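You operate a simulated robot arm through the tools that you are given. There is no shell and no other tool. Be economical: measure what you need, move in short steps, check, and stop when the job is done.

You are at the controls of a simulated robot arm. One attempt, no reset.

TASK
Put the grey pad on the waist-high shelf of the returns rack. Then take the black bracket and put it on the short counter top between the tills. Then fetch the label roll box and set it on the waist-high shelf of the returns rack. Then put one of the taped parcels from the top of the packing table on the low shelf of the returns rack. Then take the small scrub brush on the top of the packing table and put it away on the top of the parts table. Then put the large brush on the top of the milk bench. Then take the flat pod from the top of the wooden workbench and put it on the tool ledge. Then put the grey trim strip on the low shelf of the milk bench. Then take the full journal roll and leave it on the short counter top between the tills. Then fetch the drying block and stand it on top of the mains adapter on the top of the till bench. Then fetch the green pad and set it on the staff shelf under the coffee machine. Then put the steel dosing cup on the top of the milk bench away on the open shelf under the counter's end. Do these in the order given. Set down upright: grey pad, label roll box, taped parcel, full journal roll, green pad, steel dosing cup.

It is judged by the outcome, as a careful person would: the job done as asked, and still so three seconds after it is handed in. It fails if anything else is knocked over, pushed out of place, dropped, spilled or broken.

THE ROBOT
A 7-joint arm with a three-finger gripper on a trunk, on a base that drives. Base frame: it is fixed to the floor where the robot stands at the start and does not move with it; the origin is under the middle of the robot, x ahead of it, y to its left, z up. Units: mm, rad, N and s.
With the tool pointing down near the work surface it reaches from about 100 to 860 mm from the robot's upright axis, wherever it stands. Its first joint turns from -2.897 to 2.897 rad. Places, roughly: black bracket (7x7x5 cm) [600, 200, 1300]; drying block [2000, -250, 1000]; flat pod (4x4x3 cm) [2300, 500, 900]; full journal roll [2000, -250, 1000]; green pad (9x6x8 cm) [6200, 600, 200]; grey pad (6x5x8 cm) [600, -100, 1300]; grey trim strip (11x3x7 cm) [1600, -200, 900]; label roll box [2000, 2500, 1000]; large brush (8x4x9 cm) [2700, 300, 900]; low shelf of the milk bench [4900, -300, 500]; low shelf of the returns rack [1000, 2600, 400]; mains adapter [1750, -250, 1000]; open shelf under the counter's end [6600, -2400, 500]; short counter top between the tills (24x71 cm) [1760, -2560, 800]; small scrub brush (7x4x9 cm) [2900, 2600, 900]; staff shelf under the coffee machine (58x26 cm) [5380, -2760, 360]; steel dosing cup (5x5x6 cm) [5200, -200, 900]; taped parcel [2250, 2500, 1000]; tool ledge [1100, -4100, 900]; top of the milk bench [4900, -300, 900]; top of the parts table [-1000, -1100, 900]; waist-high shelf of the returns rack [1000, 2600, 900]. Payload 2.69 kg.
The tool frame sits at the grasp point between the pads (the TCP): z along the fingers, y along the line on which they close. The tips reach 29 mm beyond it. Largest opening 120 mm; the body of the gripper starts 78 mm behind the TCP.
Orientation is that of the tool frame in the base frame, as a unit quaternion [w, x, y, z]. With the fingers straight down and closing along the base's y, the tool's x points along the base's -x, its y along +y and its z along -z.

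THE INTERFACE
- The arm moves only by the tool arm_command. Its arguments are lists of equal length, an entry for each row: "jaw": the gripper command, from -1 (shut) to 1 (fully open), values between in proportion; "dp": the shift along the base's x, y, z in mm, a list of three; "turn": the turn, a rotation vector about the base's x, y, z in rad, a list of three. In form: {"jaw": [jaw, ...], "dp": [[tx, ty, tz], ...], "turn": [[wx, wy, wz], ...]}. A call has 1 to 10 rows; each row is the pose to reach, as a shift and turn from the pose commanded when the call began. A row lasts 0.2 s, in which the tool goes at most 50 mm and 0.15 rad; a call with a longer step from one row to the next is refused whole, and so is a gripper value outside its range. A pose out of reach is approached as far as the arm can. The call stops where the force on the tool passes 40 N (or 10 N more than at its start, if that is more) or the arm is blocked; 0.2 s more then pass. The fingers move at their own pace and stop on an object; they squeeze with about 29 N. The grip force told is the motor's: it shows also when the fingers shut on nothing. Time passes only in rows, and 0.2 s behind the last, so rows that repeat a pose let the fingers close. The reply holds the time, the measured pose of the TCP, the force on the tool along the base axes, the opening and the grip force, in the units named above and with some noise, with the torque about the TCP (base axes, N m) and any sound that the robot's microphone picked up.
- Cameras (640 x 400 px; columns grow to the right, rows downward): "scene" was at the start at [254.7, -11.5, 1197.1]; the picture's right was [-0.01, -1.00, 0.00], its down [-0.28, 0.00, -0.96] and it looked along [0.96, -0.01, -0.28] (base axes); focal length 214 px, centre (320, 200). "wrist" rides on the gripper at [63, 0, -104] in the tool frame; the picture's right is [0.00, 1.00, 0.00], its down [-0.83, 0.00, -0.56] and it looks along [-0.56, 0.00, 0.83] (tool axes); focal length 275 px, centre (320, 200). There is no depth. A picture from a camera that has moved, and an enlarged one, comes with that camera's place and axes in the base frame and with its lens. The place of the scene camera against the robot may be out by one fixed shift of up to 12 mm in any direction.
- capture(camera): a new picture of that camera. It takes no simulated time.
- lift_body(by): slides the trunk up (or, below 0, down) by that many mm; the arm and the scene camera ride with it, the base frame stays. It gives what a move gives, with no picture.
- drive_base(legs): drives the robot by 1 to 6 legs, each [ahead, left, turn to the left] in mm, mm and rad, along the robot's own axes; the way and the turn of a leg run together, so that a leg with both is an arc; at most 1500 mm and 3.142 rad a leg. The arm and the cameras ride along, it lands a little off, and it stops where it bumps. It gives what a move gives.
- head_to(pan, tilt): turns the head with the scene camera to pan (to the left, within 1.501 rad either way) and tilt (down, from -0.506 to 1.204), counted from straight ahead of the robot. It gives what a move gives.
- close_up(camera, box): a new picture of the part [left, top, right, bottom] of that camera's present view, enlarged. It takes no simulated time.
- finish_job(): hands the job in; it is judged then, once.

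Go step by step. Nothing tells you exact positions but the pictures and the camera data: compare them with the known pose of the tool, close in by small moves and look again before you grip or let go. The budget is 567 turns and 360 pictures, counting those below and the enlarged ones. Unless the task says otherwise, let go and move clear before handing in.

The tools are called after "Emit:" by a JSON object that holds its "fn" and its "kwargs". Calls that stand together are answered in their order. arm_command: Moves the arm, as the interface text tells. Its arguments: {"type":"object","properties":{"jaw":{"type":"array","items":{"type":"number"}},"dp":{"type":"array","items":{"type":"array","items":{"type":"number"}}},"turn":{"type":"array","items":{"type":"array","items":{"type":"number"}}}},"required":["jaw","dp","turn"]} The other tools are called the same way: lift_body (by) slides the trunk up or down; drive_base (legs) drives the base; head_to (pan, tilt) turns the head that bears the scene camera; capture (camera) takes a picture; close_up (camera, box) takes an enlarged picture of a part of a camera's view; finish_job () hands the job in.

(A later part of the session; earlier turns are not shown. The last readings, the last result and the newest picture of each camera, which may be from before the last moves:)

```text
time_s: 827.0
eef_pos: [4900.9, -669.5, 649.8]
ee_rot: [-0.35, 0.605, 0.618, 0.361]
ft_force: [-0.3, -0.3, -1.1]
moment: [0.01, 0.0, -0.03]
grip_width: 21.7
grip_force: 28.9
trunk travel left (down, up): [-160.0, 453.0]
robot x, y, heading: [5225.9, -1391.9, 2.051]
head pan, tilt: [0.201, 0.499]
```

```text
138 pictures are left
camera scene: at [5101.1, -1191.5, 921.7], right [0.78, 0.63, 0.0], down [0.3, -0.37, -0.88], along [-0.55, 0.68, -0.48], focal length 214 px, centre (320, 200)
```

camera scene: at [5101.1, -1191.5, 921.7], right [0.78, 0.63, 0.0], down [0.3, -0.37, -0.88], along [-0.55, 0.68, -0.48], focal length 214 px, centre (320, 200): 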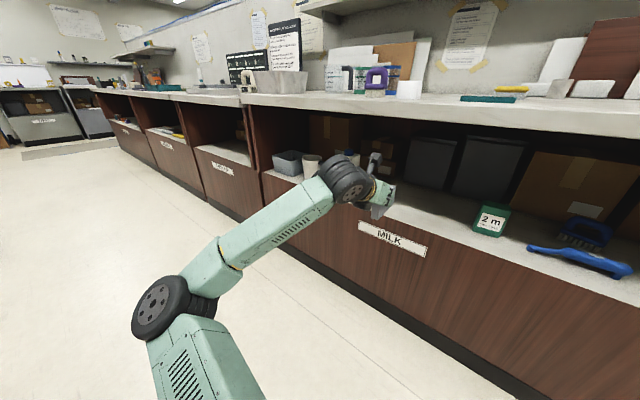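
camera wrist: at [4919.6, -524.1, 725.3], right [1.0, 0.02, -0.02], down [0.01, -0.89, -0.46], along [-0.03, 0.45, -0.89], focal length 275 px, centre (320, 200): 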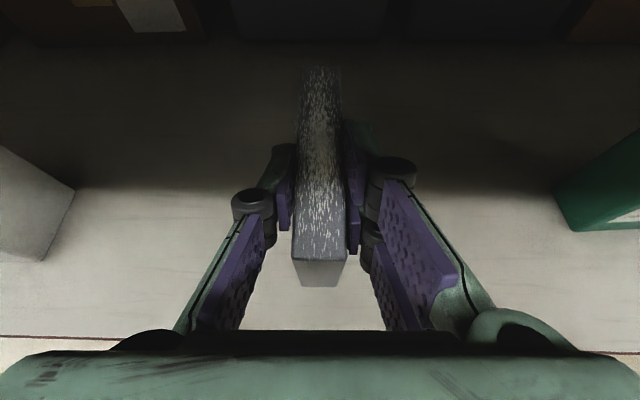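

Better posture. Lower a bit and drive in.

Emit:
{"fn": "arm_command", "kwargs": {"jaw": [-1, -1], "dp": [[0, 0, -22], [0, 0, -42]], "turn": [[0, 0, 0], [0, 0, 0]]}}

Emit:
{"fn": "drive_base", "kwargs": {"legs": [[183, -93, 0]]}}

Emit:
{"fn": "arm_command", "kwargs": {"jaw": [-1, -1, -1, -1, -1, -1, -1, -1, -1, -1], "dp": [[0, 0, -15], [0, 0, -25], [0, 0, -32], [0, 0, -38], [0, 0, -44], [0, 0, -50], [0, 0, -56], [0, 0, -62], [0, 0, -68], [0, 0, -74]], "turn": [[0, 0, 0], [0, 0, 0], [0, 0, 0], [0, 0, 0], [0, 0, 0], [0, 0, 0], [0, 0, 0], [0, 0, 0], [0, 0, 0], [0, 0, 0]]}}

Emit:
{"fn": "capture", "kwargs": {"camera": "wrist"}}

Emit:
{"fn": "capture", "kwargs": {"camera": "scene"}}

```text
time_s: 827.6
eef_pos: [4903.0, -668.6, 608.8]
ee_rot: [-0.349, 0.605, 0.618, 0.361]
ft_force: [-0.8, -0.8, -0.3]
moment: [-0.07, 0.05, 0.02]
grip_width: 21.4
grip_force: 28.8
trunk travel left (down, up): [-160.0, 453.0]
robot x, y, heading: [5223.5, -1388.3, 2.046]
head pan, tilt: [0.201, 0.499]
```

```text
time_s: 829.2
eef_pos: [4905.0, -463.1, 608.5]
ee_rot: [-0.349, 0.606, 0.616, 0.361]
ft_force: [0.7, 0.4, -1.8]
moment: [-0.05, -0.01, 0.0]
grip_width: 21.6
grip_force: 29.3
trunk travel left (down, up): [-160.0, 453.0]
robot x, y, heading: [5225.8, -1184.0, 2.043]
head pan, tilt: [0.201, 0.499]
```

```text
time_s: 831.4
eef_pos: [4905.3, -463.0, 539.5]
ee_rot: [-0.352, 0.605, 0.615, 0.363]
ft_force: [-1.2, -3.7, 25.6]
moment: [0.53, 0.34, -0.03]
grip_width: 21.5
grip_force: 28.8
trunk travel left (down, up): [-160.0, 453.0]
robot x, y, heading: [5227.7, -1185.6, 2.047]
head pan, tilt: [0.201, 0.499]
```

```text
137 pictures are left
camera wrist: at [4902.7, -524.8, 645.7], right [1.0, 0.01, 0.02], down [0.02, -0.89, -0.45], along [0.02, 0.45, -0.89], focal length 275 px, centre (320, 200)
```

wrist: 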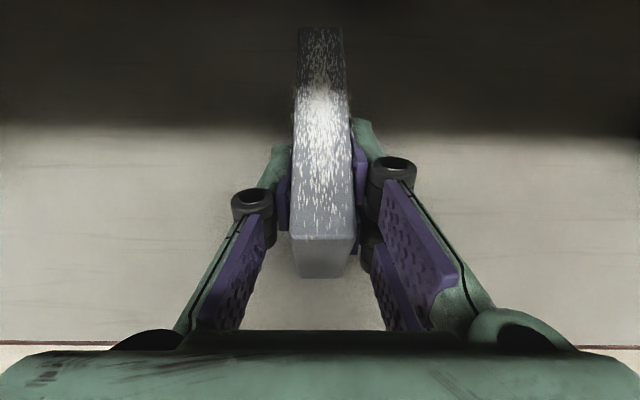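

```text
136 pictures are left
camera scene: at [5102.7, -987.4, 922.4], right [0.78, 0.62, 0.0], down [0.3, -0.37, -0.88], along [-0.55, 0.69, -0.48], focal length 214 px, centre (320, 200)
```

scene: 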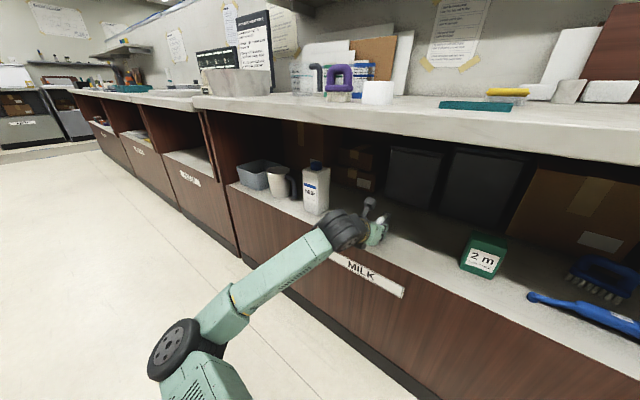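

Contact. Release and back out.

Emit:
{"fn": "arm_command", "kwargs": {"jaw": [-1, -0.5, -0.35, -0.35, -0.35], "dp": [[0, 0, 4], [0, 0, 5], [0, 0, 5], [0, 0, 5], [0, 0, 6]], "turn": [[0, 0, 0], [0, 0, 0], [0, 0, 0], [0, 0, 0], [0, 0, 0]]}}

Emit:
{"fn": "arm_command", "kwargs": {"jaw": [-0.35, -0.35, -0.35, -0.35], "dp": [[0, -20, 12], [0, -50, 30], [0, -85, 50], [0, -120, 70]], "turn": [[0, 0, 0], [0, 0, 0], [0, 0, 0], [0, 0, 0]]}}

Emit:
{"fn": "capture", "kwargs": {"camera": "wrist"}}

```text
time_s: 832.6
eef_pos: [4906.8, -462.5, 540.5]
ee_rot: [-0.349, 0.606, 0.617, 0.361]
ft_force: [-0.6, 0.7, 0.2]
moment: [0.0, 0.03, 0.01]
grip_width: 39.3
grip_force: 0.1
trunk travel left (down, up): [-160.0, 453.0]
robot x, y, heading: [5223.6, -1186.4, 2.043]
head pan, tilt: [0.201, 0.499]
```

```text
time_s: 833.6
eef_pos: [4906.8, -580.1, 610.1]
ee_rot: [-0.348, 0.607, 0.617, 0.361]
ft_force: [0.4, -0.1, -0.5]
moment: [0.04, 0.0, 0.0]
grip_width: 39.3
grip_force: 0.1
trunk travel left (down, up): [-160.0, 453.0]
robot x, y, heading: [5223.9, -1186.2, 2.043]
head pan, tilt: [0.201, 0.499]
```

```text
135 pictures are left
camera wrist: at [4904.3, -641.2, 716.3], right [1.0, 0.01, 0.03], down [0.02, -0.89, -0.45], along [0.02, 0.45, -0.89], focal length 275 px, centre (320, 200)
```

wrist: 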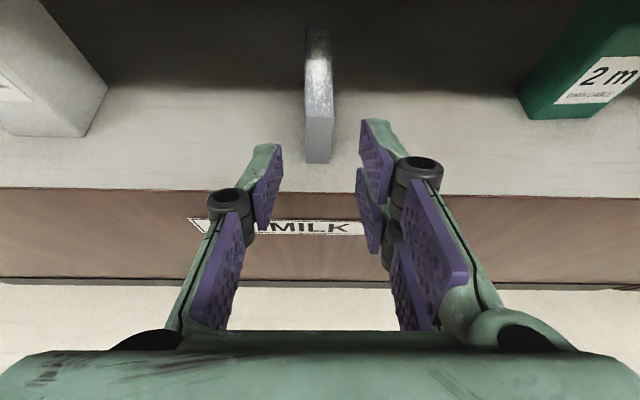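

The strip stands on the low shelf. Next: the full journal roll (yellow, ≈(1945, -209)). Raise the trunk, turn, travel back and re-orient the tool.

Emit:
{"fn": "drive_base", "kwargs": {"legs": [[-200, 0, 0], [0, 0, -0.473]]}}

Emit:
{"fn": "lift_body", "kwargs": {"by": 400}}

Emit:
{"fn": "lift_body", "kwargs": {"by": 53}}

Emit:
{"fn": "arm_command", "kwargs": {"jaw": [0.4, 0.4, 0.4, 0.4, 0.4, 0.4, 0.4, 0.4], "dp": [[0, 0, 0], [0, 0, 0], [0, 0, 10], [0, 0, 20], [0, 0, 30], [0, 0, 40], [0, 0, 50], [0, 0, 60]], "turn": [[0, 0, -0.14], [0, 0, -0.28], [0, 0, -0.42], [0, 0, -0.56], [0, 0, -0.7], [0, 0, -0.84], [0, 0, -0.98], [0, 0, -1.1]]}}

```text
time_s: 836.6
eef_pos: [5308.8, -681.6, 609.8]
ee_rot: [-0.255, 0.734, 0.457, 0.433]
ft_force: [-0.1, 1.0, -1.0]
moment: [0.0, 0.03, 0.0]
grip_width: 38.9
grip_force: 0.0
trunk travel left (down, up): [-160.0, 453.0]
robot x, y, heading: [5316.5, -1362.2, 1.569]
head pan, tilt: [0.201, 0.499]
```

```text
time_s: 840.5
eef_pos: [5308.6, -681.6, 1009.1]
ee_rot: [-0.255, 0.734, 0.457, 0.433]
ft_force: [0.3, -1.0, -0.4]
moment: [0.02, 0.01, 0.03]
grip_width: 39.1
grip_force: 0.1
trunk travel left (down, up): [-560.0, 53.0]
robot x, y, heading: [5315.4, -1365.3, 1.565]
head pan, tilt: [0.201, 0.499]
```

```text
time_s: 841.4
eef_pos: [5309.8, -681.9, 1063.2]
ee_rot: [-0.254, 0.734, 0.457, 0.433]
ft_force: [0.4, -0.9, -0.6]
moment: [0.01, 0.03, -0.03]
grip_width: 38.9
grip_force: 0.0
trunk travel left (down, up): [-613.0, 0.0]
robot x, y, heading: [5318.8, -1362.5, 1.571]
head pan, tilt: [0.201, 0.499]
```

```text
time_s: 843.2
eef_pos: [5308.1, -680.3, 1122.8]
ee_rot: [0.009, 0.864, 0.005, 0.503]
ft_force: [0.0, 1.2, 0.3]
moment: [-0.04, 0.0, 0.04]
grip_width: 83.7
grip_force: 0.2
trunk travel left (down, up): [-613.0, 0.0]
robot x, y, heading: [5317.3, -1362.3, 1.569]
head pan, tilt: [0.201, 0.499]
```

Emit:
{"fn": "drive_base", "kwargs": {"legs": [[0, 1110, 0], [0, 1110, 0], [0, 1110, 0]]}}

Emit:
{"fn": "arm_command", "kwargs": {"jaw": [0.4, 0.4], "dp": [[0, 0, 20], [0, 0, 40]], "turn": [[0, 0.1, 0], [0, 0.2, 0]]}}

Emit:
{"fn": "head_to", "kwargs": {"pan": 0, "tilt": 0.5}}

Emit:
{"fn": "capture", "kwargs": {"camera": "scene"}}

```text
time_s: 868.5
eef_pos: [2069.5, -645.5, 1121.6]
ee_rot: [0.013, 0.865, 0.0, 0.502]
ft_force: [-0.5, 0.1, 0.0]
moment: [-0.04, -0.02, 0.05]
grip_width: 84.0
grip_force: 0.0
trunk travel left (down, up): [-613.0, 0.0]
robot x, y, heading: [2066.7, -1327.8, 1.556]
head pan, tilt: [0.201, 0.499]
```

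```text
time_s: 869.1
eef_pos: [2070.3, -645.1, 1162.6]
ee_rot: [0.014, 0.91, 0.001, 0.414]
ft_force: [0.2, -0.6, -0.5]
moment: [-0.01, -0.03, -0.03]
grip_width: 84.1
grip_force: 0.0
trunk travel left (down, up): [-613.0, 0.0]
robot x, y, heading: [2065.5, -1327.8, 1.557]
head pan, tilt: [0.201, 0.499]
```

```text
time_s: 869.8
eef_pos: [2070.4, -644.6, 1161.4]
ee_rot: [0.013, 0.91, 0.001, 0.414]
ft_force: [0.8, 0.7, 0.3]
moment: [-0.01, 0.03, 0.0]
grip_width: 84.1
grip_force: 0.1
trunk travel left (down, up): [-613.0, 0.0]
robot x, y, heading: [2067.8, -1331.2, 1.558]
head pan, tilt: [0.0, 0.499]
```

```text
134 pictures are left
camera scene: at [2076.6, -1092.9, 1374.8], right [1.0, -0.01, 0.0], down [-0.01, -0.48, -0.88], along [0.01, 0.88, -0.48], focal length 214 px, centre (320, 200)
```

scene: 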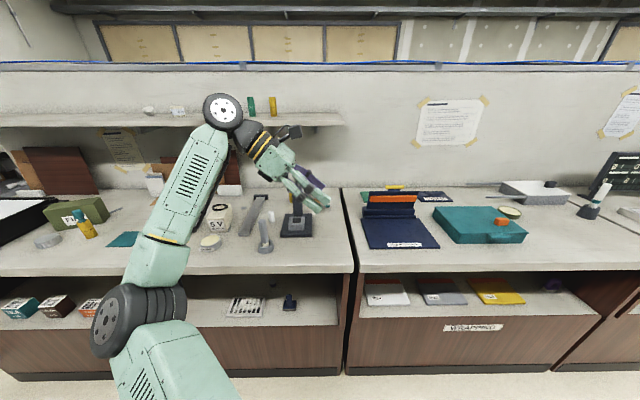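

Emit:
{"fn": "drive_base", "kwargs": {"legs": [[270, 110, 0.012]]}}

Emit:
{"fn": "capture", "kwargs": {"camera": "wrist"}}

Emit:
{"fn": "capture", "kwargs": {"camera": "scene"}}

```text
time_s: 871.8
eef_pos: [1957.3, -376.3, 1160.8]
ee_rot: [0.012, 0.911, 0.004, 0.413]
ft_force: [-0.5, -0.3, -0.2]
moment: [-0.03, -0.06, 0.0]
grip_width: 83.9
grip_force: 0.0
trunk travel left (down, up): [-613.0, 0.0]
robot x, y, heading: [1959.4, -1060.0, 1.566]
head pan, tilt: [0.0, 0.499]
```

```text
133 pictures are left
camera wrist: at [1920.8, -374.2, 1277.4], right [0.0, -1.0, 0.03], down [-0.97, -0.01, -0.26], along [0.26, -0.03, -0.97], focal length 275 px, centre (320, 200)
```

wrist: 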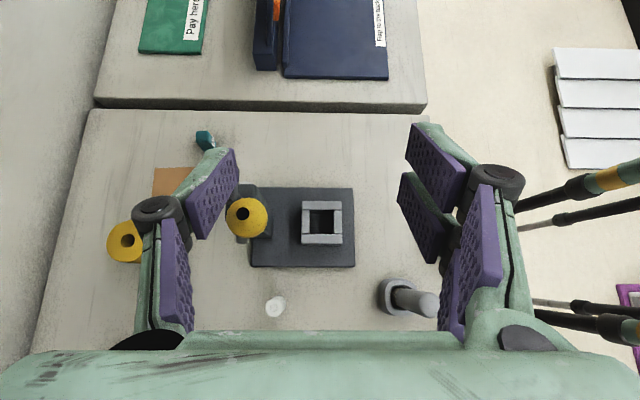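

```text
132 pictures are left
camera scene: at [1968.3, -823.7, 1374.6], right [1.0, -0.01, 0.0], down [0.0, -0.48, -0.88], along [0.01, 0.88, -0.48], focal length 214 px, centre (320, 200)
```

scene: 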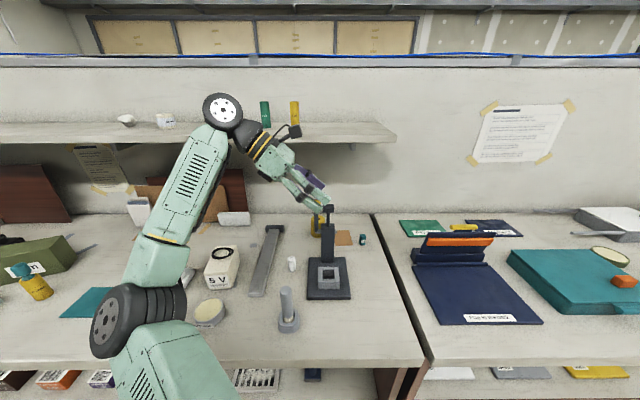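

The roll's centre is ≈(1955, -165), under the shelf. I'll descend in front of the shelf left of the press, then slide in.

Emit:
{"fn": "arm_command", "kwargs": {"jaw": [0.4, 0.4, 0.4], "dp": [[-10, -30, 0], [-20, -60, 0], [-30, -90, 0]], "turn": [[0, 0, 0], [0, 0, 0], [0, 0, 0]]}}

Emit:
{"fn": "drive_base", "kwargs": {"legs": [[120, 65, 0]]}}

Emit:
{"fn": "arm_command", "kwargs": {"jaw": [0.4, 0.4, 0.4, 0.4], "dp": [[0, 0, -40], [0, 0, -80], [0, 0, -120], [0, 0, -155]], "turn": [[0, 0, 0], [0, 0, 0], [0, 0, 0], [0, 0, 0]]}}

Emit:
{"fn": "capture", "kwargs": {"camera": "wrist"}}

Emit:
{"fn": "capture", "kwargs": {"camera": "scene"}}

```text
time_s: 872.6
eef_pos: [1928.8, -466.3, 1161.4]
ee_rot: [0.011, 0.91, 0.005, 0.415]
ft_force: [1.0, 0.4, -0.3]
moment: [0.03, 0.0, 0.0]
grip_width: 83.9
grip_force: 0.0
trunk travel left (down, up): [-613.0, 0.0]
robot x, y, heading: [1960.6, -1063.2, 1.562]
head pan, tilt: [0.0, 0.499]
```

```text
time_s: 873.9
eef_pos: [1867.2, -345.1, 1161.7]
ee_rot: [0.013, 0.911, 0.003, 0.413]
ft_force: [-1.1, 1.2, -0.6]
moment: [0.0, -0.01, -0.02]
grip_width: 84.1
grip_force: 0.0
trunk travel left (down, up): [-613.0, 0.0]
robot x, y, heading: [1899.5, -942.0, 1.562]
head pan, tilt: [0.0, 0.499]
```

```text
time_s: 874.9
eef_pos: [1876.4, -345.6, 1029.6]
ee_rot: [-0.003, 0.926, -0.011, 0.377]
ft_force: [-0.5, 0.8, 0.2]
moment: [-0.03, 0.01, -0.01]
grip_width: 83.8
grip_force: 0.1
trunk travel left (down, up): [-613.0, 0.0]
robot x, y, heading: [1894.6, -938.2, 1.559]
head pan, tilt: [0.0, 0.499]
```

```text
131 pictures are left
camera wrist: at [1848.2, -346.9, 1148.9], right [-0.01, -1.0, -0.01], down [-0.98, 0.02, -0.18], along [0.18, 0.01, -0.98], focal length 275 px, centre (320, 200)
```

wrist: 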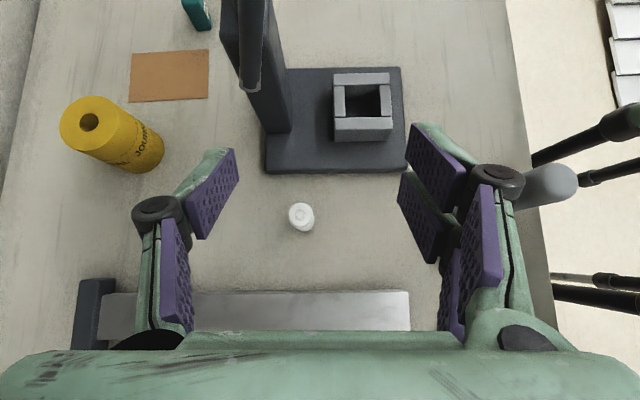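

```text
130 pictures are left
camera scene: at [1913.3, -703.6, 1380.9], right [1.0, -0.01, -0.01], down [-0.01, -0.48, -0.88], along [0.01, 0.88, -0.48], focal length 214 px, centre (320, 200)
```

scene: 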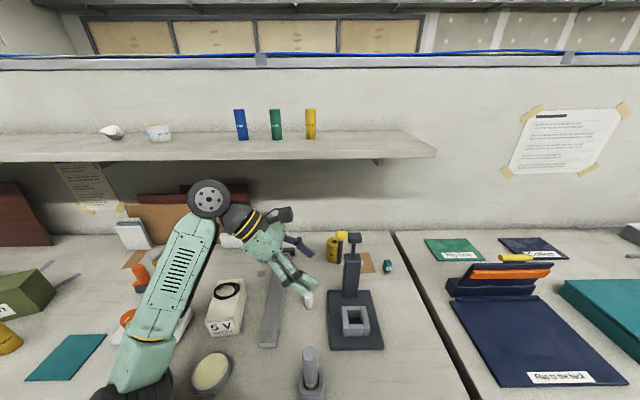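

The elbow touches the bench again at this short reach. Raise, back off, and use a longer reach.

Emit:
{"fn": "arm_command", "kwargs": {"jaw": [0.4, 0.4, 0.4], "dp": [[0, 0, 40], [0, 0, 80], [0, 0, 120]], "turn": [[0, 0, 0], [0, -0.04, 0], [0, -0.07, 0]]}}

Emit:
{"fn": "drive_base", "kwargs": {"legs": [[-70, 0, 0.008]]}}

Emit:
{"fn": "arm_command", "kwargs": {"jaw": [0.4, 0.4, 0.4], "dp": [[0, 40, 0], [0, 80, 0], [0, 110, 0]], "turn": [[0, 0, 0], [0, 0, 0], [0, 0, 0]]}}

Emit:
{"fn": "capture", "kwargs": {"camera": "scene"}}

```text
time_s: 875.7
eef_pos: [1865.2, -345.2, 1126.0]
ee_rot: [0.012, 0.895, 0.005, 0.446]
ft_force: [-0.6, -0.8, -0.4]
moment: [-0.02, 0.0, -0.05]
grip_width: 83.9
grip_force: 0.0
trunk travel left (down, up): [-613.0, 0.0]
robot x, y, heading: [1900.2, -940.5, 1.558]
head pan, tilt: [0.0, 0.499]
```

```text
time_s: 876.8
eef_pos: [1860.5, -417.9, 1129.3]
ee_rot: [0.01, 0.896, 0.006, 0.444]
ft_force: [-1.0, -0.8, 0.3]
moment: [-0.01, 0.03, 0.03]
grip_width: 84.2
grip_force: 0.1
trunk travel left (down, up): [-613.0, 0.0]
robot x, y, heading: [1897.2, -1011.7, 1.57]
head pan, tilt: [0.0, 0.499]
```

```text
time_s: 877.5
eef_pos: [1858.9, -305.8, 1126.8]
ee_rot: [0.01, 0.896, 0.008, 0.445]
ft_force: [1.0, 0.4, -0.8]
moment: [0.02, -0.03, 0.03]
grip_width: 83.9
grip_force: 0.1
trunk travel left (down, up): [-613.0, 0.0]
robot x, y, heading: [1897.3, -1011.6, 1.572]
head pan, tilt: [0.0, 0.499]
```

```text
129 pictures are left
camera scene: at [1903.5, -774.5, 1374.7], right [1.0, 0.0, 0.0], down [0.0, -0.48, -0.88], along [0.0, 0.88, -0.48], focal length 214 px, centre (320, 200)
```

scene: 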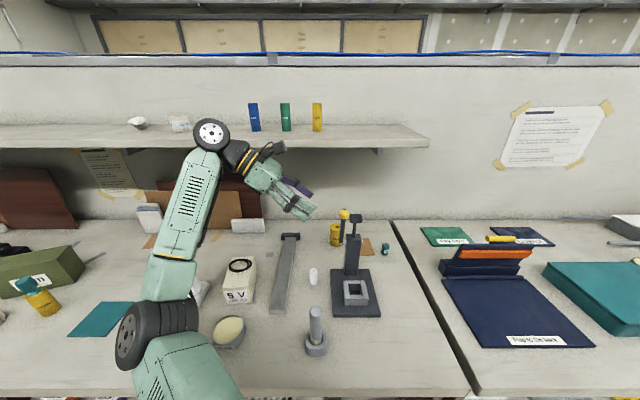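

Emit:
{"fn": "arm_command", "kwargs": {"jaw": [0.4, 0.4, 0.4, 0.4], "dp": [[0, 0, -35], [0, 0, -70], [0, 0, -100], [0, 10, -125]], "turn": [[0, 0, 0], [0, 0, 0], [0, 0, 0], [0, 0, 0]]}}

Emit:
{"fn": "capture", "kwargs": {"camera": "wrist"}}

Emit:
{"fn": "capture", "kwargs": {"camera": "scene"}}

```text
time_s: 878.5
eef_pos: [1860.0, -300.8, 1002.6]
ee_rot: [0.01, 0.895, 0.006, 0.445]
ft_force: [0.4, -0.1, -0.1]
moment: [0.01, -0.03, -0.01]
grip_width: 84.1
grip_force: 0.0
trunk travel left (down, up): [-613.0, 0.0]
robot x, y, heading: [1896.0, -1010.9, 1.573]
head pan, tilt: [0.0, 0.499]
```

```text
128 pictures are left
camera wrist: at [1815.2, -297.6, 1116.7], right [0.01, -1.0, 0.03], down [-0.95, -0.01, -0.33], along [0.33, -0.02, -0.94], focal length 275 px, centre (320, 200)
```

wrist: 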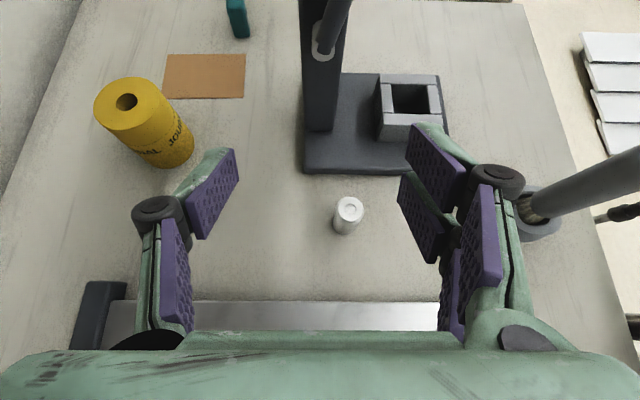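

```text
127 pictures are left
camera scene: at [1903.6, -774.8, 1375.0], right [1.0, 0.0, 0.0], down [0.0, -0.48, -0.88], along [0.0, 0.88, -0.48], focal length 214 px, centre (320, 200)
```

scene: 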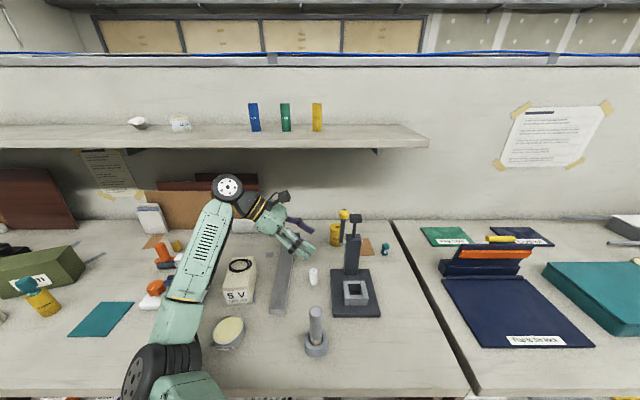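

Emit:
{"fn": "arm_command", "kwargs": {"jaw": [0.4, 0.4, 0.4, 0.4], "dp": [[0, 40, 0], [0, 80, 0], [0, 120, 0], [0, 136, 0]], "turn": [[0, 0, 0], [0, 0, 0], [0, 0, 0], [0, 0, 0]]}}

Emit:
{"fn": "capture", "kwargs": {"camera": "wrist"}}

```text
time_s: 879.5
eef_pos: [1858.8, -162.2, 1001.6]
ee_rot: [0.01, 0.896, 0.007, 0.445]
ft_force: [0.8, -0.3, -0.2]
moment: [0.01, 0.01, -0.02]
grip_width: 84.0
grip_force: 0.0
trunk travel left (down, up): [-613.0, 0.0]
robot x, y, heading: [1897.8, -1014.3, 1.572]
head pan, tilt: [0.0, 0.499]
```

```text
126 pictures are left
camera wrist: at [1813.7, -158.8, 1116.2], right [0.01, -1.0, 0.03], down [-0.95, -0.01, -0.33], along [0.33, -0.02, -0.94], focal length 275 px, centre (320, 200)
```

wrist: 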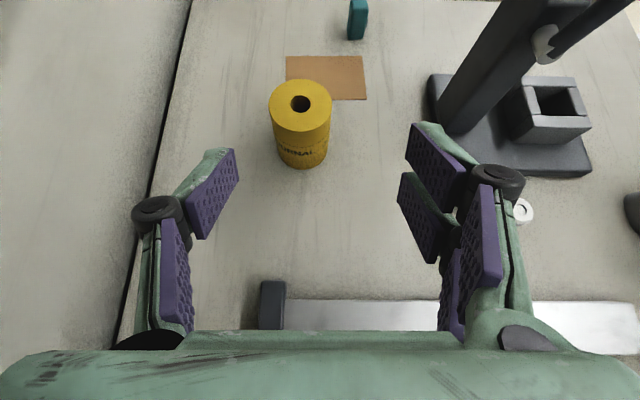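

Emit:
{"fn": "arm_command", "kwargs": {"jaw": [0.2, 0.2, 0.2, 0.2, 0.2], "dp": [[38, 10, 0], [76, 15, 0], [76, 15, -35], [76, 15, -65], [76, 15, -84]], "turn": [[0, 0, 0], [0, 0, 0], [0, 0, 0], [0, 0, 0], [0, 0, 0]]}}

Emit:
{"fn": "capture", "kwargs": {"camera": "wrist"}}

```text
time_s: 880.8
eef_pos: [1935.8, -145.2, 918.7]
ee_rot: [0.01, 0.896, 0.007, 0.444]
ft_force: [-0.6, 0.2, 0.2]
moment: [0.0, 0.03, 0.02]
grip_width: 72.2
grip_force: 0.1
trunk travel left (down, up): [-613.0, 0.0]
robot x, y, heading: [1897.1, -1009.5, 1.569]
head pan, tilt: [0.0, 0.499]
```

```text
125 pictures are left
camera wrist: at [1890.8, -143.8, 1032.3], right [0.01, -1.0, 0.03], down [-0.94, -0.02, -0.33], along [0.33, -0.02, -0.94], focal length 275 px, centre (320, 200)
```

wrist: 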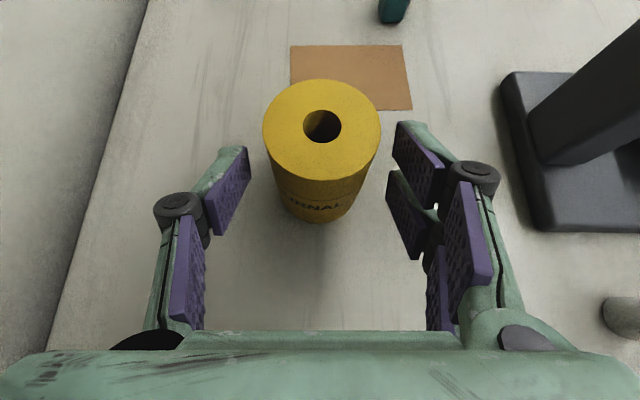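

Emit:
{"fn": "arm_command", "kwargs": {"jaw": [-1, -1, -1, -1], "dp": [[6, 0, 0], [6, 0, 0], [6, 0, 0], [6, 0, 0]], "turn": [[0, 0, 0], [0, 0, 0], [0, 0, 0], [0, 0, 0]]}}

Emit:
{"fn": "arm_command", "kwargs": {"jaw": [-1, -1, -1, -1, -1, -1, -1, -1, -1], "dp": [[0, 0, 10], [0, 0, 40], [0, 0, 75], [-30, 0, 85], [-75, -20, 90], [-80, -60, 95], [-80, -105, 100], [-80, -150, 110], [-80, -180, 140]], "turn": [[0, 0, 0], [0, 0, 0], [0, 0, 0], [0, 0, 0], [0, 0, 0], [0, 0, 0], [0, 0, 0], [0, 0, 0], [0, 0, 0]]}}

Emit:
{"fn": "capture", "kwargs": {"camera": "wrist"}}

Emit:
{"fn": "capture", "kwargs": {"camera": "scene"}}

```text
time_s: 881.8
eef_pos: [1942.0, -146.1, 919.5]
ee_rot: [0.01, 0.895, 0.008, 0.445]
ft_force: [0.0, 0.4, -0.2]
moment: [0.03, -0.04, -0.01]
grip_width: 51.1
grip_force: 28.7
trunk travel left (down, up): [-613.0, 0.0]
robot x, y, heading: [1898.9, -1010.9, 1.573]
head pan, tilt: [0.0, 0.499]
```

```text
time_s: 883.8
eef_pos: [1861.8, -325.5, 1059.8]
ee_rot: [0.01, 0.896, 0.007, 0.445]
ft_force: [0.3, -0.2, -0.8]
moment: [0.03, 0.03, 0.04]
grip_width: 51.3
grip_force: 28.9
trunk travel left (down, up): [-613.0, 0.0]
robot x, y, heading: [1894.5, -1013.1, 1.566]
head pan, tilt: [0.0, 0.499]
```

```text
124 pictures are left
camera wrist: at [1816.6, -323.9, 1172.1], right [0.01, -1.0, 0.03], down [-0.95, -0.02, -0.33], along [0.33, -0.02, -0.94], focal length 275 px, centre (320, 200)
```

wrist: 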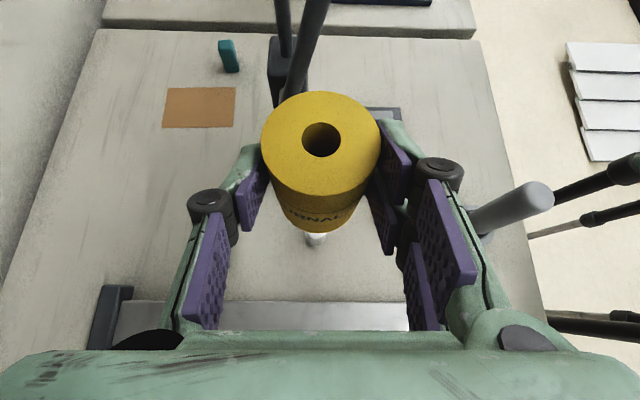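

```text
123 pictures are left
camera scene: at [1903.5, -775.0, 1374.8], right [1.0, 0.0, 0.0], down [0.0, -0.48, -0.88], along [0.0, 0.88, -0.48], focal length 214 px, centre (320, 200)
```

scene: 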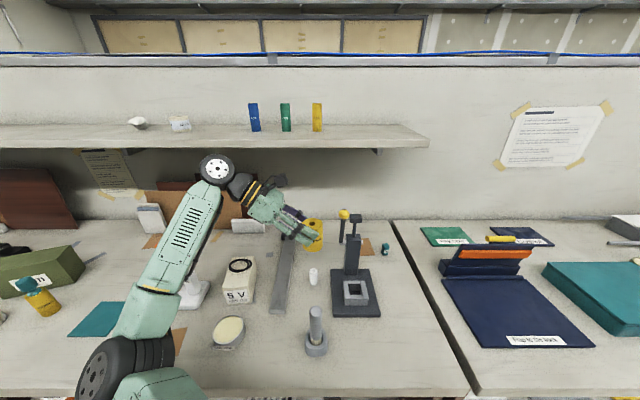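

The journal roll is held upright. Now to the counter between the tills: back off, turn around, point the tool straight ahead.

Emit:
{"fn": "arm_command", "kwargs": {"jaw": [-1, -1, -1, -1], "dp": [[0, -40, 15], [0, -80, 30], [0, -120, 40], [0, -150, 50]], "turn": [[0, 0, 0], [0, 0, 0], [0, 0, 0], [0, 0, 0]]}}

Emit:
{"fn": "drive_base", "kwargs": {"legs": [[-320, 0, 0], [0, 0, -0.8], [0, 0, -0.8], [0, 0, -0.8], [0, 0, -0.74]]}}

Emit:
{"fn": "arm_command", "kwargs": {"jaw": [-1, -1, -1, -1, -1, -1, -1, -1, -1, -1], "dp": [[0, 0, 0], [0, 0, 0], [0, 0, 0], [0, 0, 0], [0, 0, 0], [0, 0, 0], [0, 0, 0], [0, 0, 0], [0, 0, 0], [0, 0, 0]], "turn": [[0, 0, 0.15], [0, 0, 0.3], [0, 0, 0.45], [0, 0, 0.6], [0, 0, 0.75], [0, 0, 0.9], [0, 0, 1.05], [0, 0, 1.2], [0, 0, 1.35], [0, 0, 1.5]]}}

Emit:
{"fn": "head_to", "kwargs": {"pan": 0.1, "tilt": 0.5}}

Emit:
{"fn": "capture", "kwargs": {"camera": "wrist"}}

Emit:
{"fn": "capture", "kwargs": {"camera": "scene"}}

```text
time_s: 884.8
eef_pos: [1863.1, -476.6, 1108.1]
ee_rot: [0.01, 0.895, 0.007, 0.445]
ft_force: [0.0, 0.2, -0.8]
moment: [0.02, 0.0, 0.0]
grip_width: 51.4
grip_force: 29.0
trunk travel left (down, up): [-613.0, 0.0]
robot x, y, heading: [1898.4, -1010.7, 1.571]
head pan, tilt: [0.0, 0.499]
```

```text
time_s: 895.3
eef_pos: [1940.3, -1865.6, 1109.1]
ee_rot: [-0.444, -0.013, 0.896, 0.007]
ft_force: [0.3, -0.3, -1.3]
moment: [-0.02, -0.03, 0.0]
grip_width: 51.2
grip_force: 29.4
trunk travel left (down, up): [-613.0, 0.0]
robot x, y, heading: [1898.9, -1328.7, -1.559]
head pan, tilt: [0.0, 0.499]
```

```text
time_s: 897.5
eef_pos: [1944.4, -1875.1, 1127.3]
ee_rot: [-0.331, -0.62, 0.646, -0.298]
ft_force: [0.6, -0.2, -1.9]
moment: [0.03, 0.01, 0.0]
grip_width: 51.3
grip_force: 29.0
out of reach, approached as far as the arm can: row 9, 10
trunk travel left (down, up): [-613.0, 0.0]
robot x, y, heading: [1896.9, -1333.4, -1.56]
head pan, tilt: [0.0, 0.499]
```

```text
time_s: 898.2
eef_pos: [1944.1, -1874.6, 1127.5]
ee_rot: [-0.33, -0.619, 0.647, -0.297]
ft_force: [0.4, -0.3, -1.1]
moment: [0.04, -0.04, -0.01]
grip_width: 51.3
grip_force: 29.3
trunk travel left (down, up): [-613.0, 0.0]
robot x, y, heading: [1895.8, -1330.2, -1.555]
head pan, tilt: [0.099, 0.499]
```

```text
122 pictures are left
camera wrist: at [1950.7, -1831.6, 1240.4], right [-1.0, 0.05, 0.03], down [0.04, 0.94, -0.33], along [-0.04, -0.32, -0.95], focal length 275 px, centre (320, 200)
```

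wrist: 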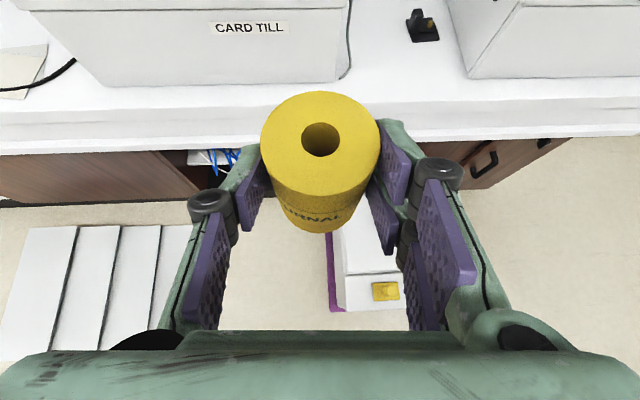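

```text
121 pictures are left
camera scene: at [1916.1, -1588.0, 1374.7], right [-0.99, -0.11, 0.0], down [-0.05, 0.48, -0.88], along [0.1, -0.87, -0.48], focal length 214 px, centre (320, 200)
```

scene: 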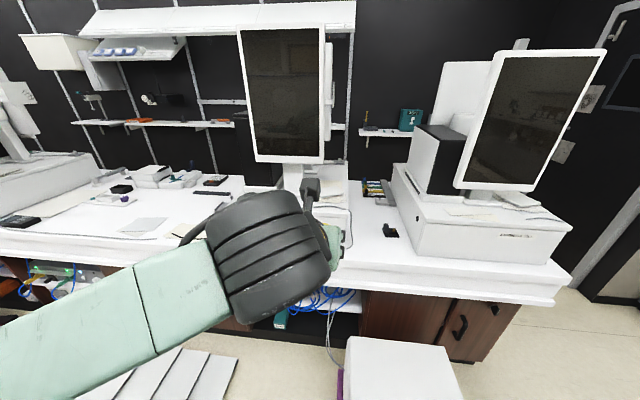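

Emit:
{"fn": "drive_base", "kwargs": {"legs": [[125, -148, -0.012]]}}

Emit:
{"fn": "arm_command", "kwargs": {"jaw": [-1, -1, -1, -1, -1, -1], "dp": [[0, -40, 0], [0, -80, 0], [0, -120, 0], [0, -160, 0], [0, -200, 0], [0, -230, 0]], "turn": [[0, 0, 0], [0, 0, 0.02], [0, 0, 0.04], [0, 0, 0.05], [0, 0, 0.05], [0, 0, 0.05]]}}

Emit:
{"fn": "lift_body", "kwargs": {"by": -210}}

Emit:
{"fn": "capture", "kwargs": {"camera": "wrist"}}

Emit:
{"fn": "capture", "kwargs": {"camera": "scene"}}

```text
time_s: 899.9
eef_pos: [1793.6, -2002.1, 1126.3]
ee_rot: [-0.332, -0.616, 0.651, -0.295]
ft_force: [0.2, 0.4, 0.4]
moment: [-0.01, 0.0, 0.01]
grip_width: 51.3
grip_force: 29.2
trunk travel left (down, up): [-613.0, 0.0]
robot x, y, heading: [1754.5, -1453.1, -1.571]
head pan, tilt: [0.099, 0.499]
```

```text
time_s: 901.3
eef_pos: [1793.2, -2229.5, 1127.1]
ee_rot: [-0.325, -0.631, 0.636, -0.303]
ft_force: [-0.1, 0.3, -1.4]
moment: [0.03, 0.0, 0.0]
grip_width: 51.4
grip_force: 28.1
trunk travel left (down, up): [-613.0, 0.0]
robot x, y, heading: [1756.8, -1454.2, -1.576]
head pan, tilt: [0.099, 0.499]
```

```text
time_s: 903.6
eef_pos: [1794.3, -2229.1, 918.0]
ee_rot: [-0.324, -0.632, 0.635, -0.303]
ft_force: [1.0, 0.4, -1.2]
moment: [0.0, 0.02, 0.01]
grip_width: 51.5
grip_force: 28.8
trunk travel left (down, up): [-403.0, 210.0]
robot x, y, heading: [1756.0, -1457.2, -1.576]
head pan, tilt: [0.099, 0.499]
```

```text
120 pictures are left
camera wrist: at [1796.8, -2186.0, 1031.2], right [-1.0, 0.01, 0.03], down [0.0, 0.95, -0.33], along [-0.03, -0.32, -0.95], focal length 275 px, centre (320, 200)
```

wrist: 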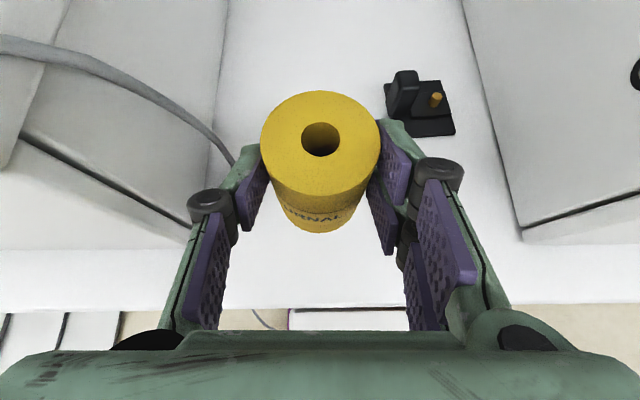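

```text
119 pictures are left
camera scene: at [1770.0, -1713.3, 1164.8], right [-1.0, -0.1, 0.0], down [-0.05, 0.48, -0.88], along [0.09, -0.87, -0.48], focal length 214 px, centre (320, 200)
```

scene: 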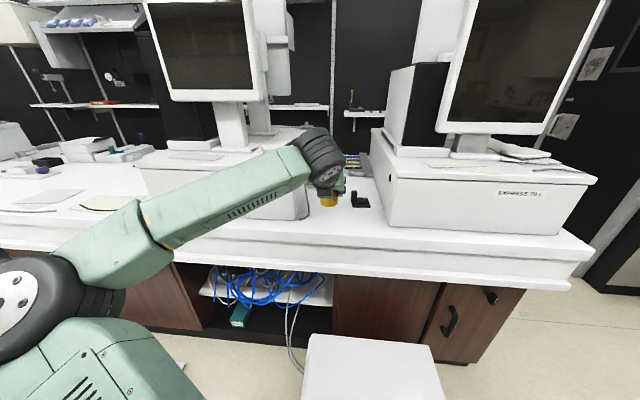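

Emit:
{"fn": "arm_command", "kwargs": {"jaw": [-1, -1, -1, -1, -1, -1, -1, -1, -1, -1], "dp": [[-6, -20, -15], [-12, -40, -35], [-12, -60, -55], [-12, -60, -70], [-12, -60, -78], [-12, -60, -84], [-12, -60, -90], [-12, -60, -95], [-12, -60, -100], [-12, -60, -105]], "turn": [[0, 0, 0], [0, 0, 0], [0, 0, 0], [0, 0, 0], [0, 0, 0], [0, 0, 0], [0, 0, 0], [0, 0, 0], [0, 0, 0], [0, 0, 0]]}}

Emit:
{"fn": "capture", "kwargs": {"camera": "wrist"}}

```text
time_s: 905.4
eef_pos: [1782.2, -2290.9, 833.8]
ee_rot: [-0.332, -0.628, 0.632, -0.31]
ft_force: [0.7, -4.8, 12.0]
moment: [-0.17, 0.06, 0.07]
grip_width: 51.4
grip_force: 29.2
trunk travel left (down, up): [-403.0, 210.0]
robot x, y, heading: [1753.0, -1451.1, -1.57]
head pan, tilt: [0.099, 0.499]
stopped in row 8: the force on the tool passed its limit at 42 N (the readings are from after the stop); the commanded pose is now the measured one
```

```text
118 pictures are left
camera wrist: at [1784.9, -2244.5, 945.9], right [-1.0, 0.02, 0.03], down [0.0, 0.94, -0.35], along [-0.03, -0.34, -0.94], focal length 275 px, centre (320, 200)
```

wrist: 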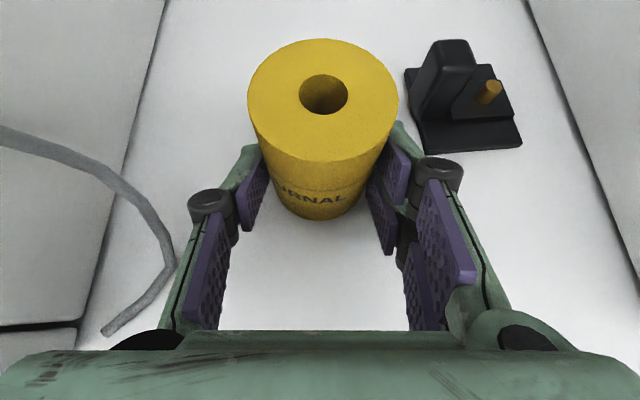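

Contact. Release and withdraw along the tool axis.

Emit:
{"fn": "arm_command", "kwargs": {"jaw": [-1, -0.1, 0.05, 0.05, 0.05, 0.05, 0.05, 0.05, 0.05], "dp": [[0, 0, 2], [0, 0, 2], [0, 0, 2], [0, 0, 3], [0, 5, 8], [0, 25, 25], [0, 55, 48], [0, 85, 70], [0, 115, 90]], "turn": [[0, 0, 0], [0, 0, 0], [0, 0, 0], [0, 0, 0], [0, 0, 0], [0, 0, 0], [0, 0, 0], [0, 0, 0], [0, 0, 0]]}}

Emit:
{"fn": "capture", "kwargs": {"camera": "wrist"}}

```text
time_s: 907.4
eef_pos: [1782.0, -2175.3, 920.0]
ee_rot: [-0.328, -0.63, 0.633, -0.307]
ft_force: [0.2, -0.1, 0.3]
moment: [-0.03, 0.03, 0.0]
grip_width: 62.9
grip_force: 0.1
trunk travel left (down, up): [-403.0, 210.0]
robot x, y, heading: [1759.7, -1453.8, -1.57]
head pan, tilt: [0.099, 0.499]
```

```text
117 pictures are left
camera wrist: at [1785.4, -2130.9, 1033.1], right [-1.0, 0.01, 0.03], down [0.0, 0.94, -0.34], along [-0.03, -0.34, -0.94], focal length 275 px, centre (320, 200)
```

wrist: 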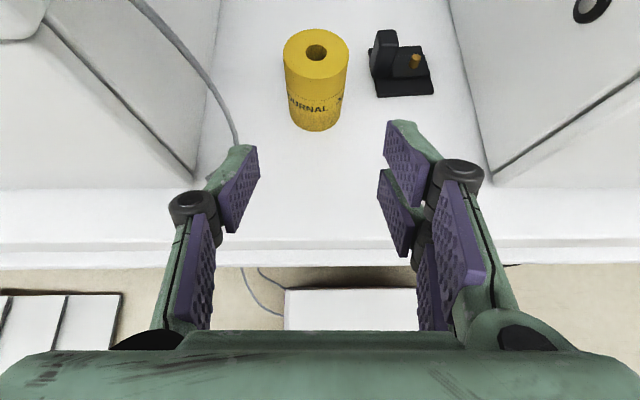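

The roll stands on the counter. Next the drying block: back to the till bench for a close look.

Emit:
{"fn": "drive_base", "kwargs": {"legs": [[-150, 0, 0], [0, 0, 0.8], [0, 0, 0.8], [0, 0, 0.8], [0, 0, 0.74], [100, -230, 0]]}}

Emit:
{"fn": "lift_body", "kwargs": {"by": 210}}

Emit:
{"fn": "head_to", "kwargs": {"pan": 0, "tilt": 0.5}}

Emit:
{"fn": "capture", "kwargs": {"camera": "wrist"}}

Emit:
{"fn": "capture", "kwargs": {"camera": "scene"}}

```text
time_s: 919.2
eef_pos: [1964.1, -483.6, 919.5]
ee_rot: [-0.308, 0.632, 0.631, 0.328]
ft_force: [1.1, -0.4, -0.4]
moment: [0.04, -0.01, 0.01]
grip_width: 63.2
grip_force: 0.0
trunk travel left (down, up): [-403.0, 210.0]
robot x, y, heading: [1993.1, -1205.9, 1.571]
head pan, tilt: [0.099, 0.499]
```

```text
time_s: 921.5
eef_pos: [1964.2, -485.7, 1129.6]
ee_rot: [-0.307, 0.632, 0.631, 0.328]
ft_force: [-0.6, -0.1, -0.7]
moment: [0.0, -0.01, 0.01]
grip_width: 62.9
grip_force: 0.1
trunk travel left (down, up): [-613.0, 0.0]
robot x, y, heading: [1991.5, -1208.1, 1.57]
head pan, tilt: [0.099, 0.499]
```

```text
time_s: 922.2
eef_pos: [1965.0, -484.8, 1130.9]
ee_rot: [-0.307, 0.632, 0.631, 0.328]
ft_force: [0.2, 0.1, -0.5]
moment: [0.01, -0.01, 0.01]
grip_width: 63.1
grip_force: 0.0
trunk travel left (down, up): [-613.0, 0.0]
robot x, y, heading: [1990.8, -1204.6, 1.571]
head pan, tilt: [0.0, 0.499]
```

```text
116 pictures are left
camera wrist: at [1960.6, -531.7, 1243.2], right [1.0, -0.01, 0.03], down [0.0, -0.94, -0.34], along [0.03, 0.34, -0.94], focal length 275 px, centre (320, 200)
```

wrist: 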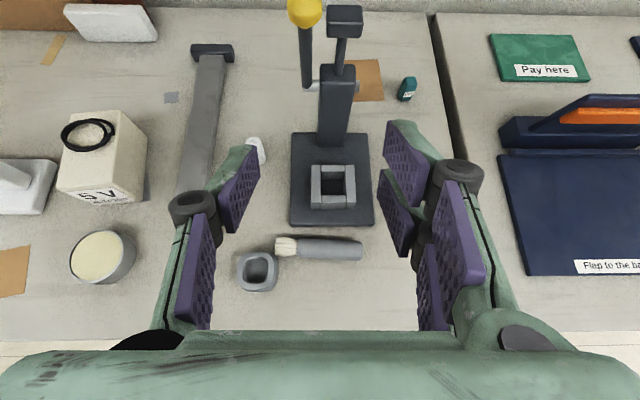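

```text
115 pictures are left
camera scene: at [1996.1, -968.4, 1374.8], right [1.0, 0.0, 0.0], down [0.0, -0.48, -0.88], along [0.0, 0.88, -0.48], focal length 214 px, centre (320, 200)
```

scene: 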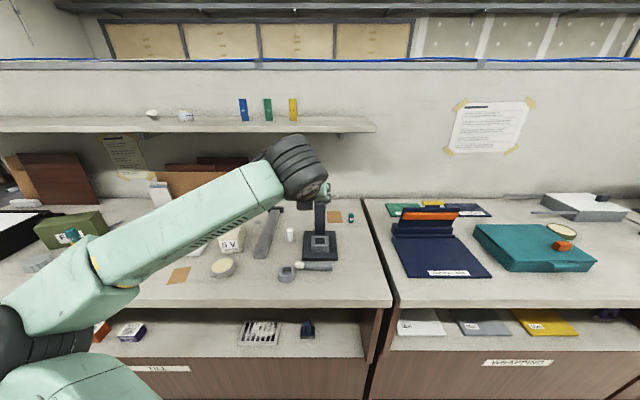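

My arm has knocked the grey brush out of its pot (it now lies next to it; the pot itself hasn't moved). I must put it back: grip it from above, then rotate it bristles-down into the pot. First re-orient the tool.

Emit:
{"fn": "drive_base", "kwargs": {"legs": [[-60, 0, 0]]}}

Emit:
{"fn": "arm_command", "kwargs": {"jaw": [0, 0, 0, 0, 0, 0, 0, 0, 0, 0], "dp": [[0, 0, 0], [0, 0, 0], [0, 0, 0], [0, 0, 0], [0, 0, 0], [0, 0, 0], [0, 0, 0], [0, 0, 0], [0, 0, 0], [0, 0, 0]], "turn": [[0, 0, -0.15], [0, 0, -0.3], [0, 0, -0.45], [0, 0, -0.6], [0, 0, -0.75], [0, 0, -0.9], [0, 0, -1.05], [0, 0, -1.2], [0, 0, -1.35], [0, 0, -1.5]]}}

Emit:
{"fn": "arm_command", "kwargs": {"jaw": [0, 0, 0, 0, 0, 0, 0], "dp": [[0, 0, 0], [0, 10, -10], [0, 20, -20], [0, 30, -30], [0, 40, -40], [0, 50, -50], [0, 60, -60]], "turn": [[0, 0.13, -0.01], [0, 0.26, -0.02], [0, 0.39, -0.03], [0, 0.52, -0.04], [0, 0.65, -0.05], [0, 0.78, -0.06], [0, 0.9, -0.07]]}}

Emit:
{"fn": "capture", "kwargs": {"camera": "wrist"}}

Emit:
{"fn": "capture", "kwargs": {"camera": "scene"}}

```text
time_s: 923.1
eef_pos: [1965.2, -545.3, 1130.6]
ee_rot: [-0.308, 0.632, 0.631, 0.328]
ft_force: [1.7, -0.7, 0.8]
moment: [-0.01, 0.01, 0.02]
grip_width: 63.0
grip_force: 0.0
trunk travel left (down, up): [-613.0, 0.0]
robot x, y, heading: [1991.7, -1269.1, 1.573]
head pan, tilt: [0.0, 0.499]
```

```text
time_s: 925.3
eef_pos: [1963.3, -544.7, 1129.7]
ee_rot: [-0.001, 0.892, 0.03, 0.45]
ft_force: [0.2, -0.7, 0.1]
moment: [0.03, -0.02, -0.04]
grip_width: 59.7
grip_force: 0.0
trunk travel left (down, up): [-613.0, 0.0]
robot x, y, heading: [1988.4, -1262.8, 1.573]
head pan, tilt: [0.0, 0.499]
```

```text
time_s: 926.9
eef_pos: [1965.1, -485.1, 1069.0]
ee_rot: [0.001, 1.0, -0.002, 0.015]
ft_force: [0.2, -0.7, -0.6]
moment: [-0.02, -0.01, 0.0]
grip_width: 59.9
grip_force: 0.1
trunk travel left (down, up): [-613.0, 0.0]
robot x, y, heading: [1990.8, -1266.3, 1.569]
head pan, tilt: [0.0, 0.499]
```

```text
114 pictures are left
camera wrist: at [2024.3, -485.2, 1175.8], right [0.0, -1.0, 0.0], down [-0.85, 0.0, 0.53], along [-0.53, 0.0, -0.85], focal length 275 px, centre (320, 200)
```

wrist: 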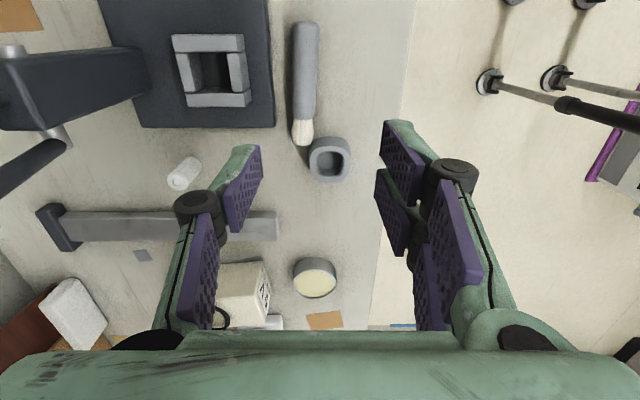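

```text
113 pictures are left
camera scene: at [1996.2, -1028.8, 1374.7], right [1.0, 0.0, 0.0], down [0.0, -0.48, -0.88], along [0.0, 0.88, -0.48], focal length 214 px, centre (320, 200)
```

scene: 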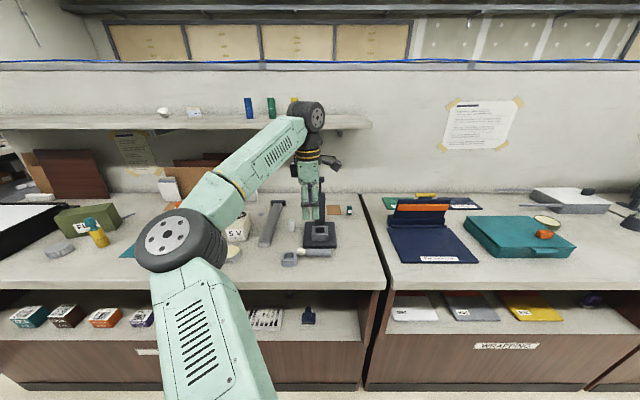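

Emit:
{"fn": "close_up", "kwargs": {"camera": "wrist", "box": [130, 10, 390, 200]}}

Emit:
{"fn": "close_up", "kwargs": {"camera": "scene", "box": [220, 180, 380, 280]}}

```text
2.11 times, centred on (260, 105) of wrist
camera zoom: at [2024.3, -485.2, 1175.8], right [0.0, -1.0, 0.0], down [-0.85, 0.0, 0.53], along [-0.53, 0.0, -0.85], focal length 580 px, centre (446, 400)
```

zoom: 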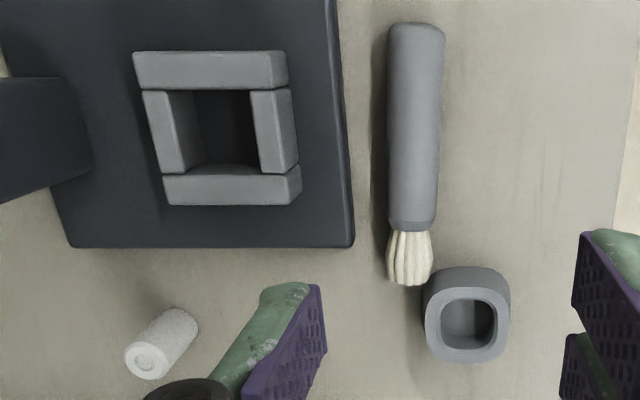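

```text
4.00 times, centred on (300, 230) of scene
camera zoom: at [1996.2, -1028.8, 1374.7], right [1.0, 0.0, 0.0], down [0.0, -0.48, -0.88], along [0.0, 0.88, -0.48], focal length 858 px, centre (400, 80)
```

zoom: 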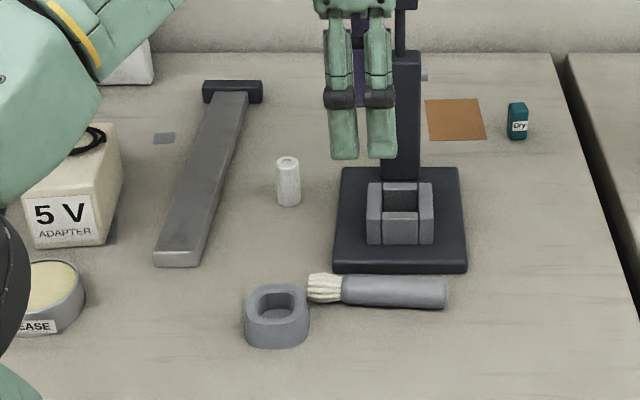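

The pot and the small white cylinder still stand; the teal "Dry" block is the drying block. First I put the brush back: it lies along x at y≈-470, handle x≈1948–2028, pot at ≈(1903, -496). I'll grip the handle from above with a 20° lean.

Emit:
{"fn": "arm_command", "kwargs": {"jaw": [-0.3, -0.3, -0.3, -0.3], "dp": [[7, 2, -30], [14, 4, -60], [20, 6, -90], [20, 6, -105]], "turn": [[0.12, 0, 0], [0.24, 0, 0], [0.35, 0, -0.04], [0.35, 0, -0.05]]}}

Emit:
{"fn": "capture", "kwargs": {"camera": "wrist"}}

Emit:
{"fn": "close_up", "kwargs": {"camera": "scene", "box": [220, 160, 400, 290]}}

```text
time_s: 927.9
eef_pos: [1987.0, -479.4, 965.4]
ee_rot: [-0.173, 0.984, -0.031, 0.016]
ft_force: [-0.5, -0.6, -0.5]
moment: [0.01, -0.02, 0.01]
grip_width: 42.0
grip_force: 0.0
trunk travel left (down, up): [-613.0, 0.0]
robot x, y, heading: [1990.9, -1265.8, 1.573]
head pan, tilt: [0.0, 0.499]
```

```text
110 pictures are left
camera wrist: at [2044.3, -520.3, 1065.5], right [-0.05, -0.94, -0.34], down [-0.85, -0.14, 0.5], along [-0.52, 0.32, -0.79], focal length 275 px, centre (320, 200)
```

wrist: 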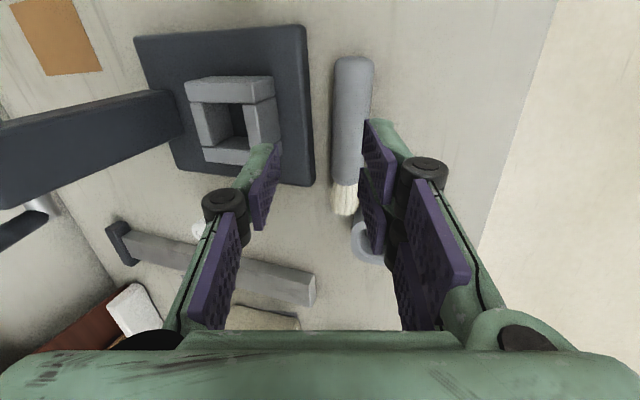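

```text
3.08 times, centred on (310, 225) of scene
camera zoom: at [1996.0, -1028.9, 1374.8], right [1.0, 0.0, 0.0], down [0.0, -0.48, -0.88], along [0.0, 0.88, -0.48], focal length 660 px, centre (351, 123)
```

zoom: 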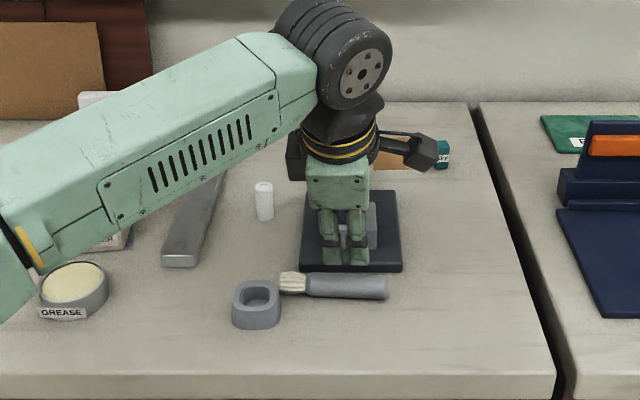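

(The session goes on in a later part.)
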